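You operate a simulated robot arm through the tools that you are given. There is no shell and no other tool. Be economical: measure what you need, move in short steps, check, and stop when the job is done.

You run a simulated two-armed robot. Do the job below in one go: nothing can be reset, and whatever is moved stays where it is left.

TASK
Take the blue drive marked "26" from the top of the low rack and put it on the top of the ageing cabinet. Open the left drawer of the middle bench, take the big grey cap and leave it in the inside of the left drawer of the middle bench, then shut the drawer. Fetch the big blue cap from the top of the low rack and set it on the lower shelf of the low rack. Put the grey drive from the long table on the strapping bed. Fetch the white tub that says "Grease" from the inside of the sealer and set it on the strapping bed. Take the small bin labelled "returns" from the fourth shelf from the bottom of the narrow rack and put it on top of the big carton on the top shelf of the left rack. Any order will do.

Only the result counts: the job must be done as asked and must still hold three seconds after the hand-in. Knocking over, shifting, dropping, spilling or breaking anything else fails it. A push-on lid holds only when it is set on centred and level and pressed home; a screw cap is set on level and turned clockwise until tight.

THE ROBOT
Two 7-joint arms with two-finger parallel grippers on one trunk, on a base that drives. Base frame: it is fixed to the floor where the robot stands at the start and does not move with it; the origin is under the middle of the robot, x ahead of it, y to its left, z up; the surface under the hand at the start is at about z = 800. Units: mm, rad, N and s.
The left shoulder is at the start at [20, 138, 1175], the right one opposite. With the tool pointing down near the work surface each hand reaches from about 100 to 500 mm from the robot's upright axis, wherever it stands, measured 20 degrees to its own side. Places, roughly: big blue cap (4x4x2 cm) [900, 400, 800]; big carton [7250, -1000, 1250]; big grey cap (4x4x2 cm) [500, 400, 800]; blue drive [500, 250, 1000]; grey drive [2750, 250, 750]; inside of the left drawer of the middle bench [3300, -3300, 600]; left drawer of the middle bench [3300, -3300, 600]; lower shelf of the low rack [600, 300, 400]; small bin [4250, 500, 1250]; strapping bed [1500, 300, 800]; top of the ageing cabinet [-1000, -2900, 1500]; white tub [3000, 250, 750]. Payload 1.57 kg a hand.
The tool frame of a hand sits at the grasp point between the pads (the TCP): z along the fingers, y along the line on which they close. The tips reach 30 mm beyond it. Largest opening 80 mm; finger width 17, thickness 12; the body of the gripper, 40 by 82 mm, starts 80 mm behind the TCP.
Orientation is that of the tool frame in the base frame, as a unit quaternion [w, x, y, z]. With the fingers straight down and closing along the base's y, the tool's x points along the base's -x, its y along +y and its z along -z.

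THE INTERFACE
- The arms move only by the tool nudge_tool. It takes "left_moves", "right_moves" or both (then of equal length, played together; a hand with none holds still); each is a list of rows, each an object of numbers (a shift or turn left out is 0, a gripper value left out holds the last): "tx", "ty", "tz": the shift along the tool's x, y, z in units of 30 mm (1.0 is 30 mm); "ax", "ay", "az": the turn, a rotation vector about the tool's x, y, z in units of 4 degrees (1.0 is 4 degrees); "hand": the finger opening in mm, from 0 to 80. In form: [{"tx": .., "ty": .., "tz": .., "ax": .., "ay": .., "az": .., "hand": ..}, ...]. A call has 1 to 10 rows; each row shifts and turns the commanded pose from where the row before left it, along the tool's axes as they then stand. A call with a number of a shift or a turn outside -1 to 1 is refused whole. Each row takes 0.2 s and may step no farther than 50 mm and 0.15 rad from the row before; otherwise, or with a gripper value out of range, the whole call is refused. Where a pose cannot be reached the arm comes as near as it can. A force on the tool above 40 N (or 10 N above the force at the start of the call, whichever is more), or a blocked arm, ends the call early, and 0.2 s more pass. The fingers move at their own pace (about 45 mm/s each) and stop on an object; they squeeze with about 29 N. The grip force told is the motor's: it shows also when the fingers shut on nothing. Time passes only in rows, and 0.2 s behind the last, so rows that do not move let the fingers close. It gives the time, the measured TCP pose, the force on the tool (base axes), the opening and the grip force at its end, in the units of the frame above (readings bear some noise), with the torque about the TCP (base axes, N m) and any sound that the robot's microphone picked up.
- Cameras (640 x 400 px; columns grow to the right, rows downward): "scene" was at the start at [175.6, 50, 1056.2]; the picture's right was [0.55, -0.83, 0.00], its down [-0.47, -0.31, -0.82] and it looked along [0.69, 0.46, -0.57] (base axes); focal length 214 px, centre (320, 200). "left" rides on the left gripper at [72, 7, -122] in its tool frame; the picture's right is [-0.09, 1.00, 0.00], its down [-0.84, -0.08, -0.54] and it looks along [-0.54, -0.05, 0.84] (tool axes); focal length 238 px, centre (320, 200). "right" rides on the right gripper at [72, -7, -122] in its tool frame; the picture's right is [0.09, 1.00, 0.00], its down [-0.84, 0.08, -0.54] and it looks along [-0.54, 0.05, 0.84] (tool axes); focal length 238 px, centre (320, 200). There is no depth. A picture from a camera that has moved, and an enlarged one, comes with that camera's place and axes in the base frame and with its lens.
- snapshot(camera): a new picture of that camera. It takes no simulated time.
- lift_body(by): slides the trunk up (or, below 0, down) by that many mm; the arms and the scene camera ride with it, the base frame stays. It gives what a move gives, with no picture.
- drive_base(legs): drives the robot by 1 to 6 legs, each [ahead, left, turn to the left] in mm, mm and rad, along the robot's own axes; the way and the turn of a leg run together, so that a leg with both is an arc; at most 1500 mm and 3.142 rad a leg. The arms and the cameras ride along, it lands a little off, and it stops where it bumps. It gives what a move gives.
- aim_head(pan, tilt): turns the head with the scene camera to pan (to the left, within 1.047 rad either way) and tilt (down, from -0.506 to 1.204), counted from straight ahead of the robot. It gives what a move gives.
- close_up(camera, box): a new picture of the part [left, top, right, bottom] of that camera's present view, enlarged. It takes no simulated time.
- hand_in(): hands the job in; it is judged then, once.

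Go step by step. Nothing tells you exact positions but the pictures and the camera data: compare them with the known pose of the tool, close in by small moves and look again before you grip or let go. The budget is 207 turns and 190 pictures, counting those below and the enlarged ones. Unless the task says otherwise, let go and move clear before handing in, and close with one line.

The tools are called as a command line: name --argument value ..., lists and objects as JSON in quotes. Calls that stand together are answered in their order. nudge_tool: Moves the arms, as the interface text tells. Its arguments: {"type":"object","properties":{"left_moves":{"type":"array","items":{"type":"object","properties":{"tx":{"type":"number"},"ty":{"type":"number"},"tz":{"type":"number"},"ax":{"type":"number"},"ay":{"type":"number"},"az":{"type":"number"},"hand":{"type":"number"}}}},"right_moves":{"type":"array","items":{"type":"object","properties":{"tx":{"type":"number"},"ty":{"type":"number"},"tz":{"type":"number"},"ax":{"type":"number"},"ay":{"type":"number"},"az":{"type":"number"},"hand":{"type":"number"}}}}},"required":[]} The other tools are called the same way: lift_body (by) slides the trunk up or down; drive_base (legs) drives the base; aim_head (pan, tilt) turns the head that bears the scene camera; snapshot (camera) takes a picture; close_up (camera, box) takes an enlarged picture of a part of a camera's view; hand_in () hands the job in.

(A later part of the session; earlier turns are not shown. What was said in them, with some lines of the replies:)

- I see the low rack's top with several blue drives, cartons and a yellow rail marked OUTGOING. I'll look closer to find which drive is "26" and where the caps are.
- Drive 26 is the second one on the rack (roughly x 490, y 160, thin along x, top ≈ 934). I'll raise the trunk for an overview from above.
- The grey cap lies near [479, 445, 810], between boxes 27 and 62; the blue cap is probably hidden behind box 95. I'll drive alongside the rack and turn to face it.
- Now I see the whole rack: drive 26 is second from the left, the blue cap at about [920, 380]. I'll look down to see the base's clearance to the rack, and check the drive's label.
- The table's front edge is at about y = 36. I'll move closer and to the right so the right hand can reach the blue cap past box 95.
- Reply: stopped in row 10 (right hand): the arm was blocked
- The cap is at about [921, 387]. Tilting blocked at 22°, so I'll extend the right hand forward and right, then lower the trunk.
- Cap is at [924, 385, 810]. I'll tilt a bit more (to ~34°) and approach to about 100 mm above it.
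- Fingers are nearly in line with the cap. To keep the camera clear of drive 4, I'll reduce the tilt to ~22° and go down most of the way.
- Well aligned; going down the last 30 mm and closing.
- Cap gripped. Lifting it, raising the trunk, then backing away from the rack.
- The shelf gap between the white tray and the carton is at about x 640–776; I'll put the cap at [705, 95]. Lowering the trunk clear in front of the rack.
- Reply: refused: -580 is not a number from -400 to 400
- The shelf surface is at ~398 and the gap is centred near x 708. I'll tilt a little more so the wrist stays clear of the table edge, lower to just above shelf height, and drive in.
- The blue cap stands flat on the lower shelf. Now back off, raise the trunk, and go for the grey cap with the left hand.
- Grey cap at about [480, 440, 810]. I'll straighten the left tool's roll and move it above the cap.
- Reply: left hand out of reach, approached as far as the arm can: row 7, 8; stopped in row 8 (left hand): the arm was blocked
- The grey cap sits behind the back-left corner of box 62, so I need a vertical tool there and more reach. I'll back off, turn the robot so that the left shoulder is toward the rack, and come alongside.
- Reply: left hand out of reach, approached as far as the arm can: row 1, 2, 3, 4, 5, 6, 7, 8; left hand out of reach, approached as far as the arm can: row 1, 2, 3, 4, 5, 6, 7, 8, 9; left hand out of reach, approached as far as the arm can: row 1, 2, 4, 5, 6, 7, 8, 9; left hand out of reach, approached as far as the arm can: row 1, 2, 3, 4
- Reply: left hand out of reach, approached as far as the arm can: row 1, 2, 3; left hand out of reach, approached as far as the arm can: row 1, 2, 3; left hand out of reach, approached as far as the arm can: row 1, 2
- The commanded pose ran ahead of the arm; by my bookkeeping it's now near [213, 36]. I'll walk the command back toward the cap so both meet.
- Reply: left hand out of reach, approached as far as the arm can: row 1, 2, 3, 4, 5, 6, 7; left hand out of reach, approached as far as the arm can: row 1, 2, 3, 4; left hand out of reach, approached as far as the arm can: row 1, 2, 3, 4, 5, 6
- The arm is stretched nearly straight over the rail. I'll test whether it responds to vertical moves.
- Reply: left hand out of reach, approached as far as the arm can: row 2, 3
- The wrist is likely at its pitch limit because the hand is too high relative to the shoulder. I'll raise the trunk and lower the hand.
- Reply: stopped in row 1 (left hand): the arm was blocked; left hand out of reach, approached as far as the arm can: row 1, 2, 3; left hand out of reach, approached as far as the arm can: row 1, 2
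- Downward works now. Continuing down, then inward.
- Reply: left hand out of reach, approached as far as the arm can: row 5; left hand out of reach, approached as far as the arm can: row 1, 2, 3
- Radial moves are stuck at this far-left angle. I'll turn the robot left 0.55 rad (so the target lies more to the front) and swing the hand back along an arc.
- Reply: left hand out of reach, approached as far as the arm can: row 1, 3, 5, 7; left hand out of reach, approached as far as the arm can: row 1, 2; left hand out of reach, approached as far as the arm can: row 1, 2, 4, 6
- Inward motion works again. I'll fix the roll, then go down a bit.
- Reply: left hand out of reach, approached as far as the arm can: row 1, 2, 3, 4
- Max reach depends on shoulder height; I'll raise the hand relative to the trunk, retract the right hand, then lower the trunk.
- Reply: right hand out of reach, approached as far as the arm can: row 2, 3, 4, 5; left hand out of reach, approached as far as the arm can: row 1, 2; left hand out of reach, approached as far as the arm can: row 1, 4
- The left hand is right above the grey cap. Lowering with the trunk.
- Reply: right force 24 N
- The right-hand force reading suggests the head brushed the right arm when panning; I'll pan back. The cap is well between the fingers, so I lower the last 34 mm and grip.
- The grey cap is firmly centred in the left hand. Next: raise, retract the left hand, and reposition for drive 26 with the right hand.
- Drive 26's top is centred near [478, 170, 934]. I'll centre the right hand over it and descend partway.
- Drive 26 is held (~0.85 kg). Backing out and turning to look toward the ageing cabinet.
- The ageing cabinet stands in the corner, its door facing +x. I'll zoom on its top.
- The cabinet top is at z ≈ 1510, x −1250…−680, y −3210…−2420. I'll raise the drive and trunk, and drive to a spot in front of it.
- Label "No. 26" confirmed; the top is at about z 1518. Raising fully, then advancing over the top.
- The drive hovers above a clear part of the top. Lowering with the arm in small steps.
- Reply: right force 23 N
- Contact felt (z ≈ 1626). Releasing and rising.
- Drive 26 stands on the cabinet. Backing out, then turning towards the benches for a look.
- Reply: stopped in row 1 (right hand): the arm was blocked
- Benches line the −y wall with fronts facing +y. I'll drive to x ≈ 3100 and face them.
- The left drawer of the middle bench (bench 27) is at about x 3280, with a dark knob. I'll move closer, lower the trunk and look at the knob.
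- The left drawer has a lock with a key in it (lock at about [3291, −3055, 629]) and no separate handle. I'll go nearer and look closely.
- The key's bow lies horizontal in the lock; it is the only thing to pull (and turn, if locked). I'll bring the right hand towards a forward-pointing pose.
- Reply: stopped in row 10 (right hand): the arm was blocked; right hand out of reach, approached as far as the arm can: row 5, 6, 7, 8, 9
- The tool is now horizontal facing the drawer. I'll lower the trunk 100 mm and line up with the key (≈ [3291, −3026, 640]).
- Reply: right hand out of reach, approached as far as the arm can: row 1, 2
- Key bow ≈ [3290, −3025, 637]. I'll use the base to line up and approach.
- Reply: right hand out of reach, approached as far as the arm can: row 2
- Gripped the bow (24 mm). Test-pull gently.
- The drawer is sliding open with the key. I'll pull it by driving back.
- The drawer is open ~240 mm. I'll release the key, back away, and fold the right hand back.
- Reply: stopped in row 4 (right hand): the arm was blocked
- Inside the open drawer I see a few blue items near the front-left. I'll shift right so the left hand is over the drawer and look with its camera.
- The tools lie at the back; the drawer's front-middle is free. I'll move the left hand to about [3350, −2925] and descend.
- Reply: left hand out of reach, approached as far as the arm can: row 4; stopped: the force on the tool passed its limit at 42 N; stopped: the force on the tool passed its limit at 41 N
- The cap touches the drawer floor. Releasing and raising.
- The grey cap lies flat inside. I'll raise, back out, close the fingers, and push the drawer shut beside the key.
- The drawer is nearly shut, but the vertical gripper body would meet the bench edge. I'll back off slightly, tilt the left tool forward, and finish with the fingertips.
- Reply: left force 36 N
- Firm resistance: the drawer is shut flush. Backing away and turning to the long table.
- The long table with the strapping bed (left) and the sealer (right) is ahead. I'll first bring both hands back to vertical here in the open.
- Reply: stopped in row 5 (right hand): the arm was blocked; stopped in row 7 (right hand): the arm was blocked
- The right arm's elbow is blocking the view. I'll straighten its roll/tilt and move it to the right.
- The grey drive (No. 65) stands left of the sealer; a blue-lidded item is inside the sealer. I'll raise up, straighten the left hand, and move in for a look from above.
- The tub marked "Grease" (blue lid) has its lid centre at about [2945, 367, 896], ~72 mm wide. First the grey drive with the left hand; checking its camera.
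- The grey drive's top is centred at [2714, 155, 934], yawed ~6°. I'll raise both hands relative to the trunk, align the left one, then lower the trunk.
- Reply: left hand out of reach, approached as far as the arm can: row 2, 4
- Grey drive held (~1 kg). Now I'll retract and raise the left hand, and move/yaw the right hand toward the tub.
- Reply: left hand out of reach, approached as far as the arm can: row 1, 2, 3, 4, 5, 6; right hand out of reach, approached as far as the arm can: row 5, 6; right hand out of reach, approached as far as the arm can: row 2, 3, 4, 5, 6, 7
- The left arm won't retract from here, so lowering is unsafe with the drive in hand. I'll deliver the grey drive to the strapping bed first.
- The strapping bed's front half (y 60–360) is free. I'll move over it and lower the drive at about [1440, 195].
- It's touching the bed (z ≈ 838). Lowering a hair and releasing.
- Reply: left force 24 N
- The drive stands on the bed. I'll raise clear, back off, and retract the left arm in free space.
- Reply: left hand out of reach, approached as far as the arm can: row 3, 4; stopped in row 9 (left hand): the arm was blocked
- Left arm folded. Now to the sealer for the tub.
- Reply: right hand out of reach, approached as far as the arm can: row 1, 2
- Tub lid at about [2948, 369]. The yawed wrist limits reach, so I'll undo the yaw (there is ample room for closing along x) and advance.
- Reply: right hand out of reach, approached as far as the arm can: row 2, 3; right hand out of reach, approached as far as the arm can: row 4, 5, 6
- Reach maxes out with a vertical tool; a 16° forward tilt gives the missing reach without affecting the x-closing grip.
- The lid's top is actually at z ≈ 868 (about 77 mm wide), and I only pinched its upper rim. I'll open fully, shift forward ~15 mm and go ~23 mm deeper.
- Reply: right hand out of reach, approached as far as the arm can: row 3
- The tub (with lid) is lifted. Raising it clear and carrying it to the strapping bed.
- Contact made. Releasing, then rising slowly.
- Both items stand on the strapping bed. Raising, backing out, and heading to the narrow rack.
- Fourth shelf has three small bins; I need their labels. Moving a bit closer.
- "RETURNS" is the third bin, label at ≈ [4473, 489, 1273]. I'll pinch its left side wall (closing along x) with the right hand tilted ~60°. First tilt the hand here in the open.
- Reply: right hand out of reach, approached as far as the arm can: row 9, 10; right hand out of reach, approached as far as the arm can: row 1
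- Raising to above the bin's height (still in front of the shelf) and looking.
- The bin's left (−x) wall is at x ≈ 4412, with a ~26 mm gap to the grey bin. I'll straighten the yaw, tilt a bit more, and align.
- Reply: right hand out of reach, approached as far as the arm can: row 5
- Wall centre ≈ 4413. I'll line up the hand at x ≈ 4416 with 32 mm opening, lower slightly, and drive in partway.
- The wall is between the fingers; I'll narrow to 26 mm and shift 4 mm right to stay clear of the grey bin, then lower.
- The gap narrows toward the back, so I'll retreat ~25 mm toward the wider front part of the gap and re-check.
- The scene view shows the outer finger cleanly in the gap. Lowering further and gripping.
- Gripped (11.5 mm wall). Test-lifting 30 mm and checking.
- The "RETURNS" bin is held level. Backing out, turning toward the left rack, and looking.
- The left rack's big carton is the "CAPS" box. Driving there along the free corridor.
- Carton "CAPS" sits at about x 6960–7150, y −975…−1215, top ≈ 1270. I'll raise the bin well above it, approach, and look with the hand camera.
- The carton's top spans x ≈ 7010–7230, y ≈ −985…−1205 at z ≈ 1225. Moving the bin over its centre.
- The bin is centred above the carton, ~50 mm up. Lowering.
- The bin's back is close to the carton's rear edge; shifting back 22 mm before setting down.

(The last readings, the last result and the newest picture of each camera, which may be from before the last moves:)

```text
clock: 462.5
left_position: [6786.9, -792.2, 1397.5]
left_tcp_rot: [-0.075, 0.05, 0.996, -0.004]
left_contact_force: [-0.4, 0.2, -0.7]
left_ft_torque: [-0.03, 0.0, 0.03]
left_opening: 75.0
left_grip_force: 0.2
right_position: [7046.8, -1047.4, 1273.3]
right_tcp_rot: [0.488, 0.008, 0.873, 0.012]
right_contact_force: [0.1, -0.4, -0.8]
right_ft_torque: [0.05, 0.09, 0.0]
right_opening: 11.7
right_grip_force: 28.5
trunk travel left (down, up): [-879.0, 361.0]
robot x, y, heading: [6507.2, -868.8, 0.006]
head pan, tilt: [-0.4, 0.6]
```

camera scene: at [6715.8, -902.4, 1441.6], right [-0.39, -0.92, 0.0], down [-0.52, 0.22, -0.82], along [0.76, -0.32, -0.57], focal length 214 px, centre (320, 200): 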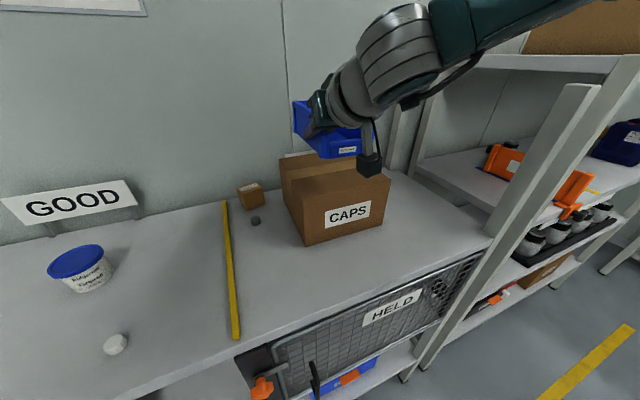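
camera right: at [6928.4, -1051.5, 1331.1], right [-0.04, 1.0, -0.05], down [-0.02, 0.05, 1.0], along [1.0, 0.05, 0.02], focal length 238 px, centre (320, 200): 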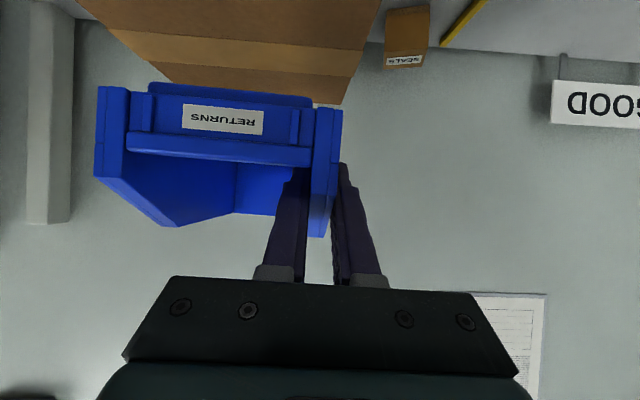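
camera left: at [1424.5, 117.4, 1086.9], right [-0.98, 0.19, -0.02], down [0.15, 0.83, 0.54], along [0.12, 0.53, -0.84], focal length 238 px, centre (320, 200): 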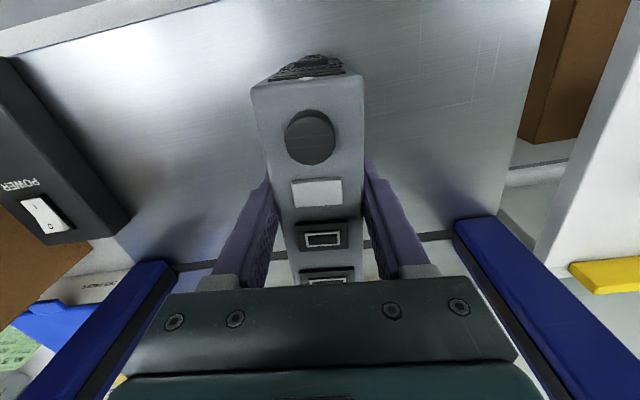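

lift_body --by -4

close_up --camera "scene" --box '[280, 80, 400, 180]'

```text
clock: 463.0
left_position: [6786.1, -792.9, 1394.0]
left_tcp_rot: [-0.074, 0.05, 0.996, -0.005]
left_contact_force: [-0.3, 0.9, 0.1]
left_ft_torque: [0.01, 0.0, -0.01]
left_opening: 74.9
left_grip_force: 0.1
right_position: [7047.8, -1047.7, 1268.4]
right_tcp_rot: [0.489, 0.008, 0.872, 0.012]
right_contact_force: [0.6, 0.1, -1.1]
right_ft_torque: [0.05, 0.07, -0.02]
right_opening: 11.4
right_grip_force: 29.3
trunk travel left (down, up): [-875.0, 365.0]
robot x, y, heading: [6510.5, -871.3, -0.003]
head pan, tilt: [-0.4, 0.6]
```

```text
4.00 times, centred on (340, 130) of scene
camera zoom: at [6694.1, -902.5, 1381.6], right [-0.39, -0.92, 0.0], down [-0.52, 0.22, -0.82], along [0.76, -0.32, -0.57], focal length 858 px, centre (240, 480)
```

zoom: 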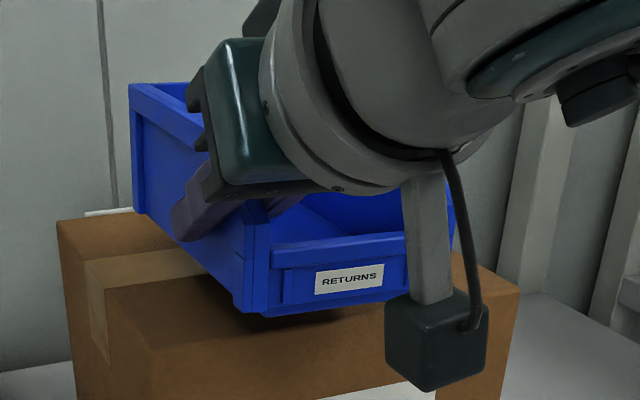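

lift_body --by -5

lift_body --by -4

```text
clock: 463.5
left_position: [6786.1, -792.8, 1389.8]
left_tcp_rot: [-0.074, 0.049, 0.996, -0.005]
left_contact_force: [-0.2, 0.3, -0.4]
left_ft_torque: [-0.02, 0.03, 0.01]
left_opening: 75.0
left_grip_force: 0.0
right_position: [7047.9, -1047.9, 1264.4]
right_tcp_rot: [0.489, 0.008, 0.872, 0.012]
right_contact_force: [-0.3, 0.6, -2.3]
right_ft_torque: [0.06, 0.09, 0.03]
right_opening: 11.6
right_grip_force: 29.1
trunk travel left (down, up): [-870.0, 370.0]
robot x, y, heading: [6512.6, -868.3, 0.001]
head pan, tilt: [-0.4, 0.6]
```

```text
clock: 464.1
left_position: [6786.2, -793.8, 1384.9]
left_tcp_rot: [-0.074, 0.05, 0.996, -0.005]
left_contact_force: [0.8, 1.2, -0.2]
left_ft_torque: [-0.01, -0.03, 0.01]
left_opening: 74.9
left_grip_force: 0.0
right_position: [7047.1, -1046.8, 1259.5]
right_tcp_rot: [0.489, 0.008, 0.872, 0.012]
right_contact_force: [-0.2, -0.4, -1.4]
right_ft_torque: [0.06, 0.07, -0.01]
right_opening: 11.7
right_grip_force: 28.6
trunk travel left (down, up): [-866.0, 374.0]
robot x, y, heading: [6511.4, -871.3, -0.004]
head pan, tilt: [-0.4, 0.6]
```

lift_body --by -4

close_up --camera "scene" --box '[280, 80, 400, 180]'

```text
clock: 464.6
left_position: [6786.1, -792.5, 1380.3]
left_tcp_rot: [-0.074, 0.05, 0.996, -0.005]
left_contact_force: [0.1, 0.9, 0.1]
left_ft_torque: [-0.04, 0.0, 0.01]
left_opening: 75.2
left_grip_force: 0.0
right_position: [7047.7, -1047.9, 1256.0]
right_tcp_rot: [0.488, 0.009, 0.873, 0.012]
right_contact_force: [0.6, -0.2, -1.0]
right_ft_torque: [0.08, 0.07, 0.05]
right_opening: 11.9
right_grip_force: 29.0
trunk travel left (down, up): [-862.0, 378.0]
robot x, y, heading: [6508.9, -869.9, 0.0]
head pan, tilt: [-0.4, 0.6]
```

```text
4.00 times, centred on (340, 130) of scene
camera zoom: at [6694.1, -902.5, 1368.6], right [-0.39, -0.92, 0.0], down [-0.52, 0.22, -0.82], along [0.76, -0.32, -0.57], focal length 858 px, centre (240, 480)
```

zoom: 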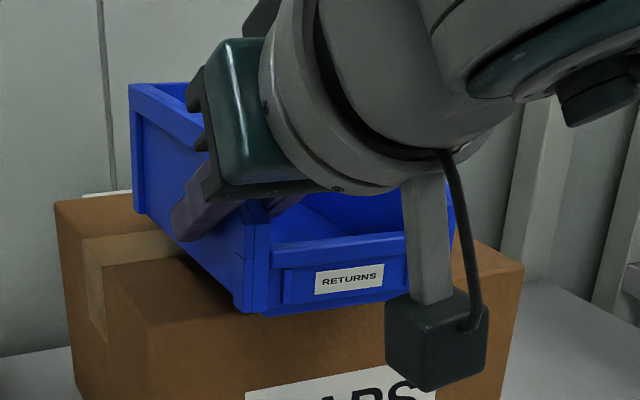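

Comparing edges, the bin's front now slightly overhangs the carton's front edge, so I'll raise a little, move forward 32 mm, and lower again.

lift_body --by 8

drive_base --legs '[[33, 0, 0]]'

lift_body --by -10

close_up --camera "scene" --box '[270, 80, 410, 190]'

```text
clock: 465.2
left_position: [6787.1, -792.7, 1389.9]
left_tcp_rot: [-0.074, 0.05, 0.996, -0.005]
left_contact_force: [1.2, 0.5, -0.5]
left_ft_torque: [0.02, 0.0, 0.05]
left_opening: 75.1
left_grip_force: 0.1
right_position: [7047.7, -1048.1, 1263.8]
right_tcp_rot: [0.489, 0.008, 0.872, 0.012]
right_contact_force: [0.4, -0.6, -0.9]
right_ft_torque: [0.06, 0.07, 0.01]
right_opening: 11.4
right_grip_force: 28.9
trunk travel left (down, up): [-870.0, 370.0]
robot x, y, heading: [6512.0, -865.6, -0.006]
head pan, tilt: [-0.4, 0.6]
```

```text
clock: 466.0
left_position: [6819.8, -791.8, 1388.0]
left_tcp_rot: [-0.074, 0.049, 0.996, -0.005]
left_contact_force: [-0.3, 0.1, -0.2]
left_ft_torque: [-0.01, 0.0, 0.03]
left_opening: 74.9
left_grip_force: 0.1
right_position: [7080.4, -1047.2, 1265.2]
right_tcp_rot: [0.489, 0.009, 0.872, 0.012]
right_contact_force: [-0.1, -0.9, -0.4]
right_ft_torque: [0.07, 0.09, 0.0]
right_opening: 11.7
right_grip_force: 29.2
trunk travel left (down, up): [-870.0, 370.0]
robot x, y, heading: [6542.7, -870.5, 0.001]
head pan, tilt: [-0.4, 0.6]
```

```text
clock: 466.6
left_position: [6819.3, -792.1, 1377.7]
left_tcp_rot: [-0.075, 0.05, 0.996, -0.004]
left_contact_force: [0.1, 0.8, 0.0]
left_ft_torque: [0.03, 0.02, 0.01]
left_opening: 75.0
left_grip_force: 0.1
right_position: [7080.6, -1047.0, 1252.7]
right_tcp_rot: [0.488, 0.009, 0.873, 0.011]
right_contact_force: [-0.2, 0.0, -0.7]
right_ft_torque: [0.05, 0.04, -0.01]
right_opening: 11.6
right_grip_force: 29.3
trunk travel left (down, up): [-860.0, 380.0]
robot x, y, heading: [6544.9, -864.6, 0.002]
head pan, tilt: [-0.4, 0.6]
```

```text
3.64 times, centred on (340, 135) of scene
camera zoom: at [6727.1, -902.4, 1366.6], right [-0.39, -0.92, 0.0], down [-0.52, 0.22, -0.83], along [0.76, -0.32, -0.57], focal length 780 px, centre (247, 436)
```

zoom: 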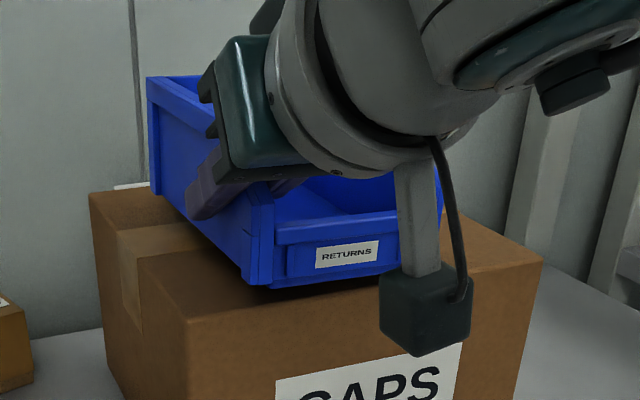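

lift_body --by -4

lift_body --by -3

```text
clock: 467.1
left_position: [6819.4, -792.5, 1374.7]
left_tcp_rot: [-0.074, 0.049, 0.996, -0.004]
left_contact_force: [0.2, -0.2, 0.6]
left_ft_torque: [0.03, 0.0, 0.02]
left_opening: 75.2
left_grip_force: 0.1
right_position: [7080.6, -1046.6, 1250.8]
right_tcp_rot: [0.489, 0.009, 0.872, 0.011]
right_contact_force: [-0.6, -0.1, -1.2]
right_ft_torque: [0.06, 0.08, -0.03]
right_opening: 11.7
right_grip_force: 29.1
trunk travel left (down, up): [-856.0, 384.0]
robot x, y, heading: [6546.5, -865.6, -0.004]
head pan, tilt: [-0.4, 0.6]
```

```text
clock: 467.6
left_position: [6819.6, -792.5, 1372.8]
left_tcp_rot: [-0.074, 0.049, 0.996, -0.006]
left_contact_force: [0.1, 0.4, 0.9]
left_ft_torque: [-0.01, 0.0, 0.04]
left_opening: 74.9
left_grip_force: 0.0
right_position: [7080.4, -1047.4, 1247.2]
right_tcp_rot: [0.489, 0.008, 0.872, 0.012]
right_contact_force: [0.2, -0.5, 0.7]
right_ft_torque: [-0.1, -0.17, -0.01]
right_opening: 11.4
right_grip_force: 29.1
trunk travel left (down, up): [-853.0, 387.0]
robot x, y, heading: [6540.3, -871.2, -0.007]
head pan, tilt: [-0.4, 0.6]
```

lift_body --by -2

close_up --camera "scene" --box '[270, 80, 410, 190]'

```text
clock: 468.2
left_position: [6820.1, -792.1, 1370.2]
left_tcp_rot: [-0.073, 0.05, 0.996, -0.005]
left_contact_force: [0.6, 0.0, -1.0]
left_ft_torque: [0.01, -0.03, 0.0]
left_opening: 74.9
left_grip_force: 0.1
right_position: [7081.4, -1047.9, 1245.6]
right_tcp_rot: [0.489, 0.009, 0.872, 0.011]
right_contact_force: [-2.1, 0.3, 5.2]
right_ft_torque: [-0.48, -0.7, -0.15]
right_opening: 11.6
right_grip_force: 28.6
trunk travel left (down, up): [-851.0, 389.0]
robot x, y, heading: [6546.2, -868.3, 0.002]
head pan, tilt: [-0.4, 0.6]
```

```text
3.64 times, centred on (340, 135) of scene
camera zoom: at [6727.4, -902.6, 1357.8], right [-0.39, -0.92, 0.0], down [-0.52, 0.22, -0.83], along [0.76, -0.32, -0.56], focal length 780 px, centre (247, 436)
```

zoom: 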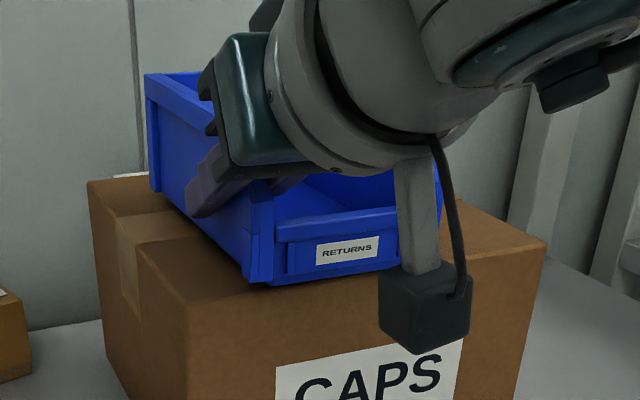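

Resting on the carton. Opening, rising, then backing away.

nudge_tool --right_moves '[{"hand": 30}, {}, {}]'

lift_body --by 100

drive_base --legs '[[-250, 0, 0]]'

snapshot --camera "scene"

```text
clock: 469.0
left_position: [6820.2, -793.7, 1369.8]
left_tcp_rot: [-0.075, 0.049, 0.996, -0.005]
left_contact_force: [0.0, 0.0, -0.9]
left_ft_torque: [0.03, -0.01, 0.03]
left_opening: 74.8
left_grip_force: 0.0
right_position: [7080.9, -1046.3, 1245.8]
right_tcp_rot: [0.488, 0.008, 0.873, 0.012]
right_contact_force: [-0.1, 0.0, -0.4]
right_ft_torque: [0.0, -0.02, 0.01]
right_opening: 30.1
right_grip_force: 0.1
trunk travel left (down, up): [-851.0, 389.0]
robot x, y, heading: [6540.8, -867.8, -0.004]
head pan, tilt: [-0.4, 0.6]
```

```text
clock: 470.3
left_position: [6819.6, -793.0, 1470.5]
left_tcp_rot: [-0.075, 0.049, 0.996, -0.005]
left_contact_force: [-0.3, 0.1, -0.3]
left_ft_torque: [-0.03, 0.0, 0.03]
left_opening: 75.3
left_grip_force: 0.1
right_position: [7079.9, -1045.8, 1343.8]
right_tcp_rot: [0.488, 0.008, 0.873, 0.012]
right_contact_force: [0.2, 0.0, -0.1]
right_ft_torque: [-0.03, -0.04, -0.02]
right_opening: 30.0
right_grip_force: 0.1
trunk travel left (down, up): [-951.0, 289.0]
robot x, y, heading: [6539.5, -869.5, -0.006]
head pan, tilt: [-0.4, 0.6]
```

```text
clock: 472.1
left_position: [6571.0, -793.1, 1469.8]
left_tcp_rot: [-0.075, 0.051, 0.996, -0.005]
left_contact_force: [0.0, -0.4, -0.4]
left_ft_torque: [0.01, 0.03, -0.02]
left_opening: 75.1
left_grip_force: 0.1
right_position: [6832.4, -1048.0, 1344.8]
right_tcp_rot: [0.488, 0.009, 0.872, 0.012]
right_contact_force: [0.2, 0.7, 0.9]
right_ft_torque: [-0.02, 0.01, -0.02]
right_opening: 30.2
right_grip_force: 0.1
trunk travel left (down, up): [-951.0, 289.0]
robot x, y, heading: [6295.0, -868.6, 0.002]
head pan, tilt: [-0.4, 0.6]
```

```text
25 pictures are left
camera scene: at [6479.2, -902.7, 1457.7], right [-0.39, -0.92, 0.0], down [-0.52, 0.22, -0.83], along [0.76, -0.32, -0.56], focal length 214 px, centre (320, 200)
```

scene: 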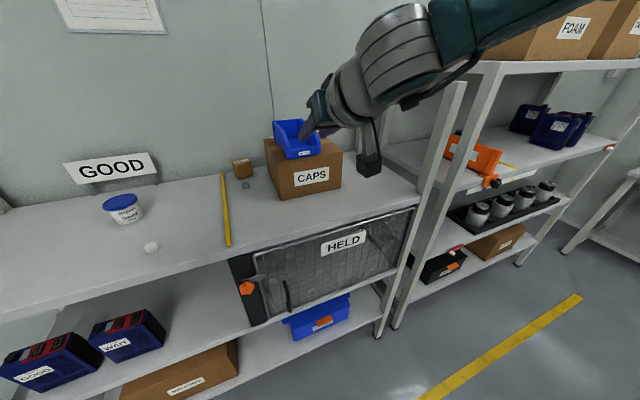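

The bin stands on the "CAPS" carton. As a last check I'll drive back and verify the drawer is fully shut.

drive_base --legs '[[0, 400, 0], [-1480, 0, 0], [-1480, 0, 0], [0, 0, -1.57], [1100, 0, 0]]'

aim_head --pan 0.0 --tilt 0.45

snapshot --camera "scene"

```text
clock: 497.5
left_position: [3396.5, -1831.7, 1469.9]
left_tcp_rot: [-0.055, 0.746, 0.662, 0.05]
left_contact_force: [-0.2, 0.7, -0.1]
left_ft_torque: [0.01, 0.02, -0.01]
left_opening: 74.9
left_grip_force: 0.1
right_position: [3138.3, -2087.5, 1345.4]
right_tcp_rot: [0.35, 0.629, 0.604, -0.341]
right_contact_force: [-0.5, -0.1, 0.2]
right_ft_torque: [-0.01, 0.05, 0.0]
right_opening: 30.1
right_grip_force: 0.0
trunk travel left (down, up): [-951.0, 289.0]
robot x, y, heading: [3327.2, -1551.9, -1.586]
head pan, tilt: [-0.4, 0.6]
```

```text
clock: 498.4
left_position: [3396.8, -1832.1, 1469.4]
left_tcp_rot: [-0.055, 0.746, 0.662, 0.049]
left_contact_force: [0.3, 1.1, 0.6]
left_ft_torque: [0.03, -0.01, 0.01]
left_opening: 75.2
left_grip_force: 0.1
right_position: [3137.4, -2086.8, 1345.2]
right_tcp_rot: [0.35, 0.629, 0.604, -0.341]
right_contact_force: [0.7, -0.3, 0.0]
right_ft_torque: [0.02, -0.01, 0.02]
right_opening: 30.2
right_grip_force: 0.2
trunk travel left (down, up): [-951.0, 289.0]
robot x, y, heading: [3328.0, -1554.7, -1.589]
head pan, tilt: [0.0, 0.45]
```

```text
24 pictures are left
camera scene: at [3324.8, -1745.1, 1471.2], right [-1.0, 0.02, 0.0], down [0.01, 0.44, -0.9], along [-0.02, -0.9, -0.44], focal length 214 px, centre (320, 200)
```

scene: 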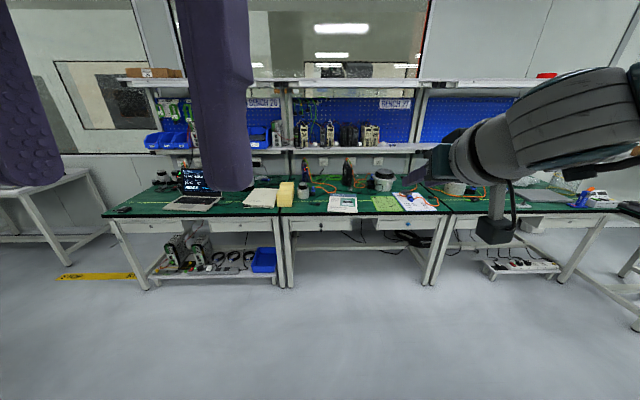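

close_up --camera "scene" --box '[275, 205, 445, 260]'

```text
3.76 times, centred on (360, 232) of scene
camera zoom: at [3324.8, -1745.1, 1471.2], right [-1.0, 0.02, 0.0], down [0.01, 0.44, -0.9], along [-0.02, -0.9, -0.44], focal length 807 px, centre (169, 78)
```

zoom: 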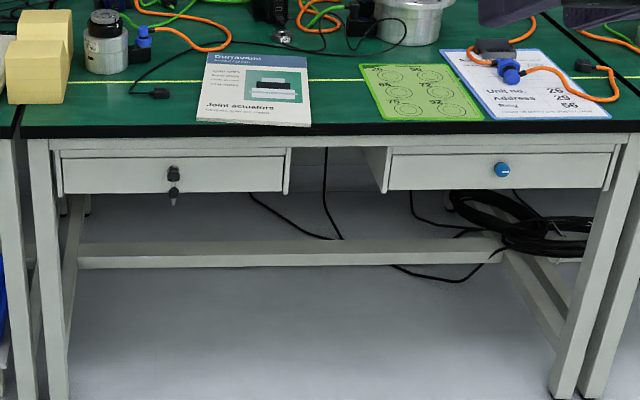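

The left drawer is flush, just like its neighbour; all six jobs are done and both hands are empty and clear. Handing in.

hand_in

```text
The job is handed in.
```

All six jobs are done and handed in: drive 26 is on the ageing cabinet, the grey cap is in the shut drawer, the blue cap is on the lower shelf, the grey drive and the grease tub are on the strapping bed, and the returns bin is on the big carton marked "CAPS".
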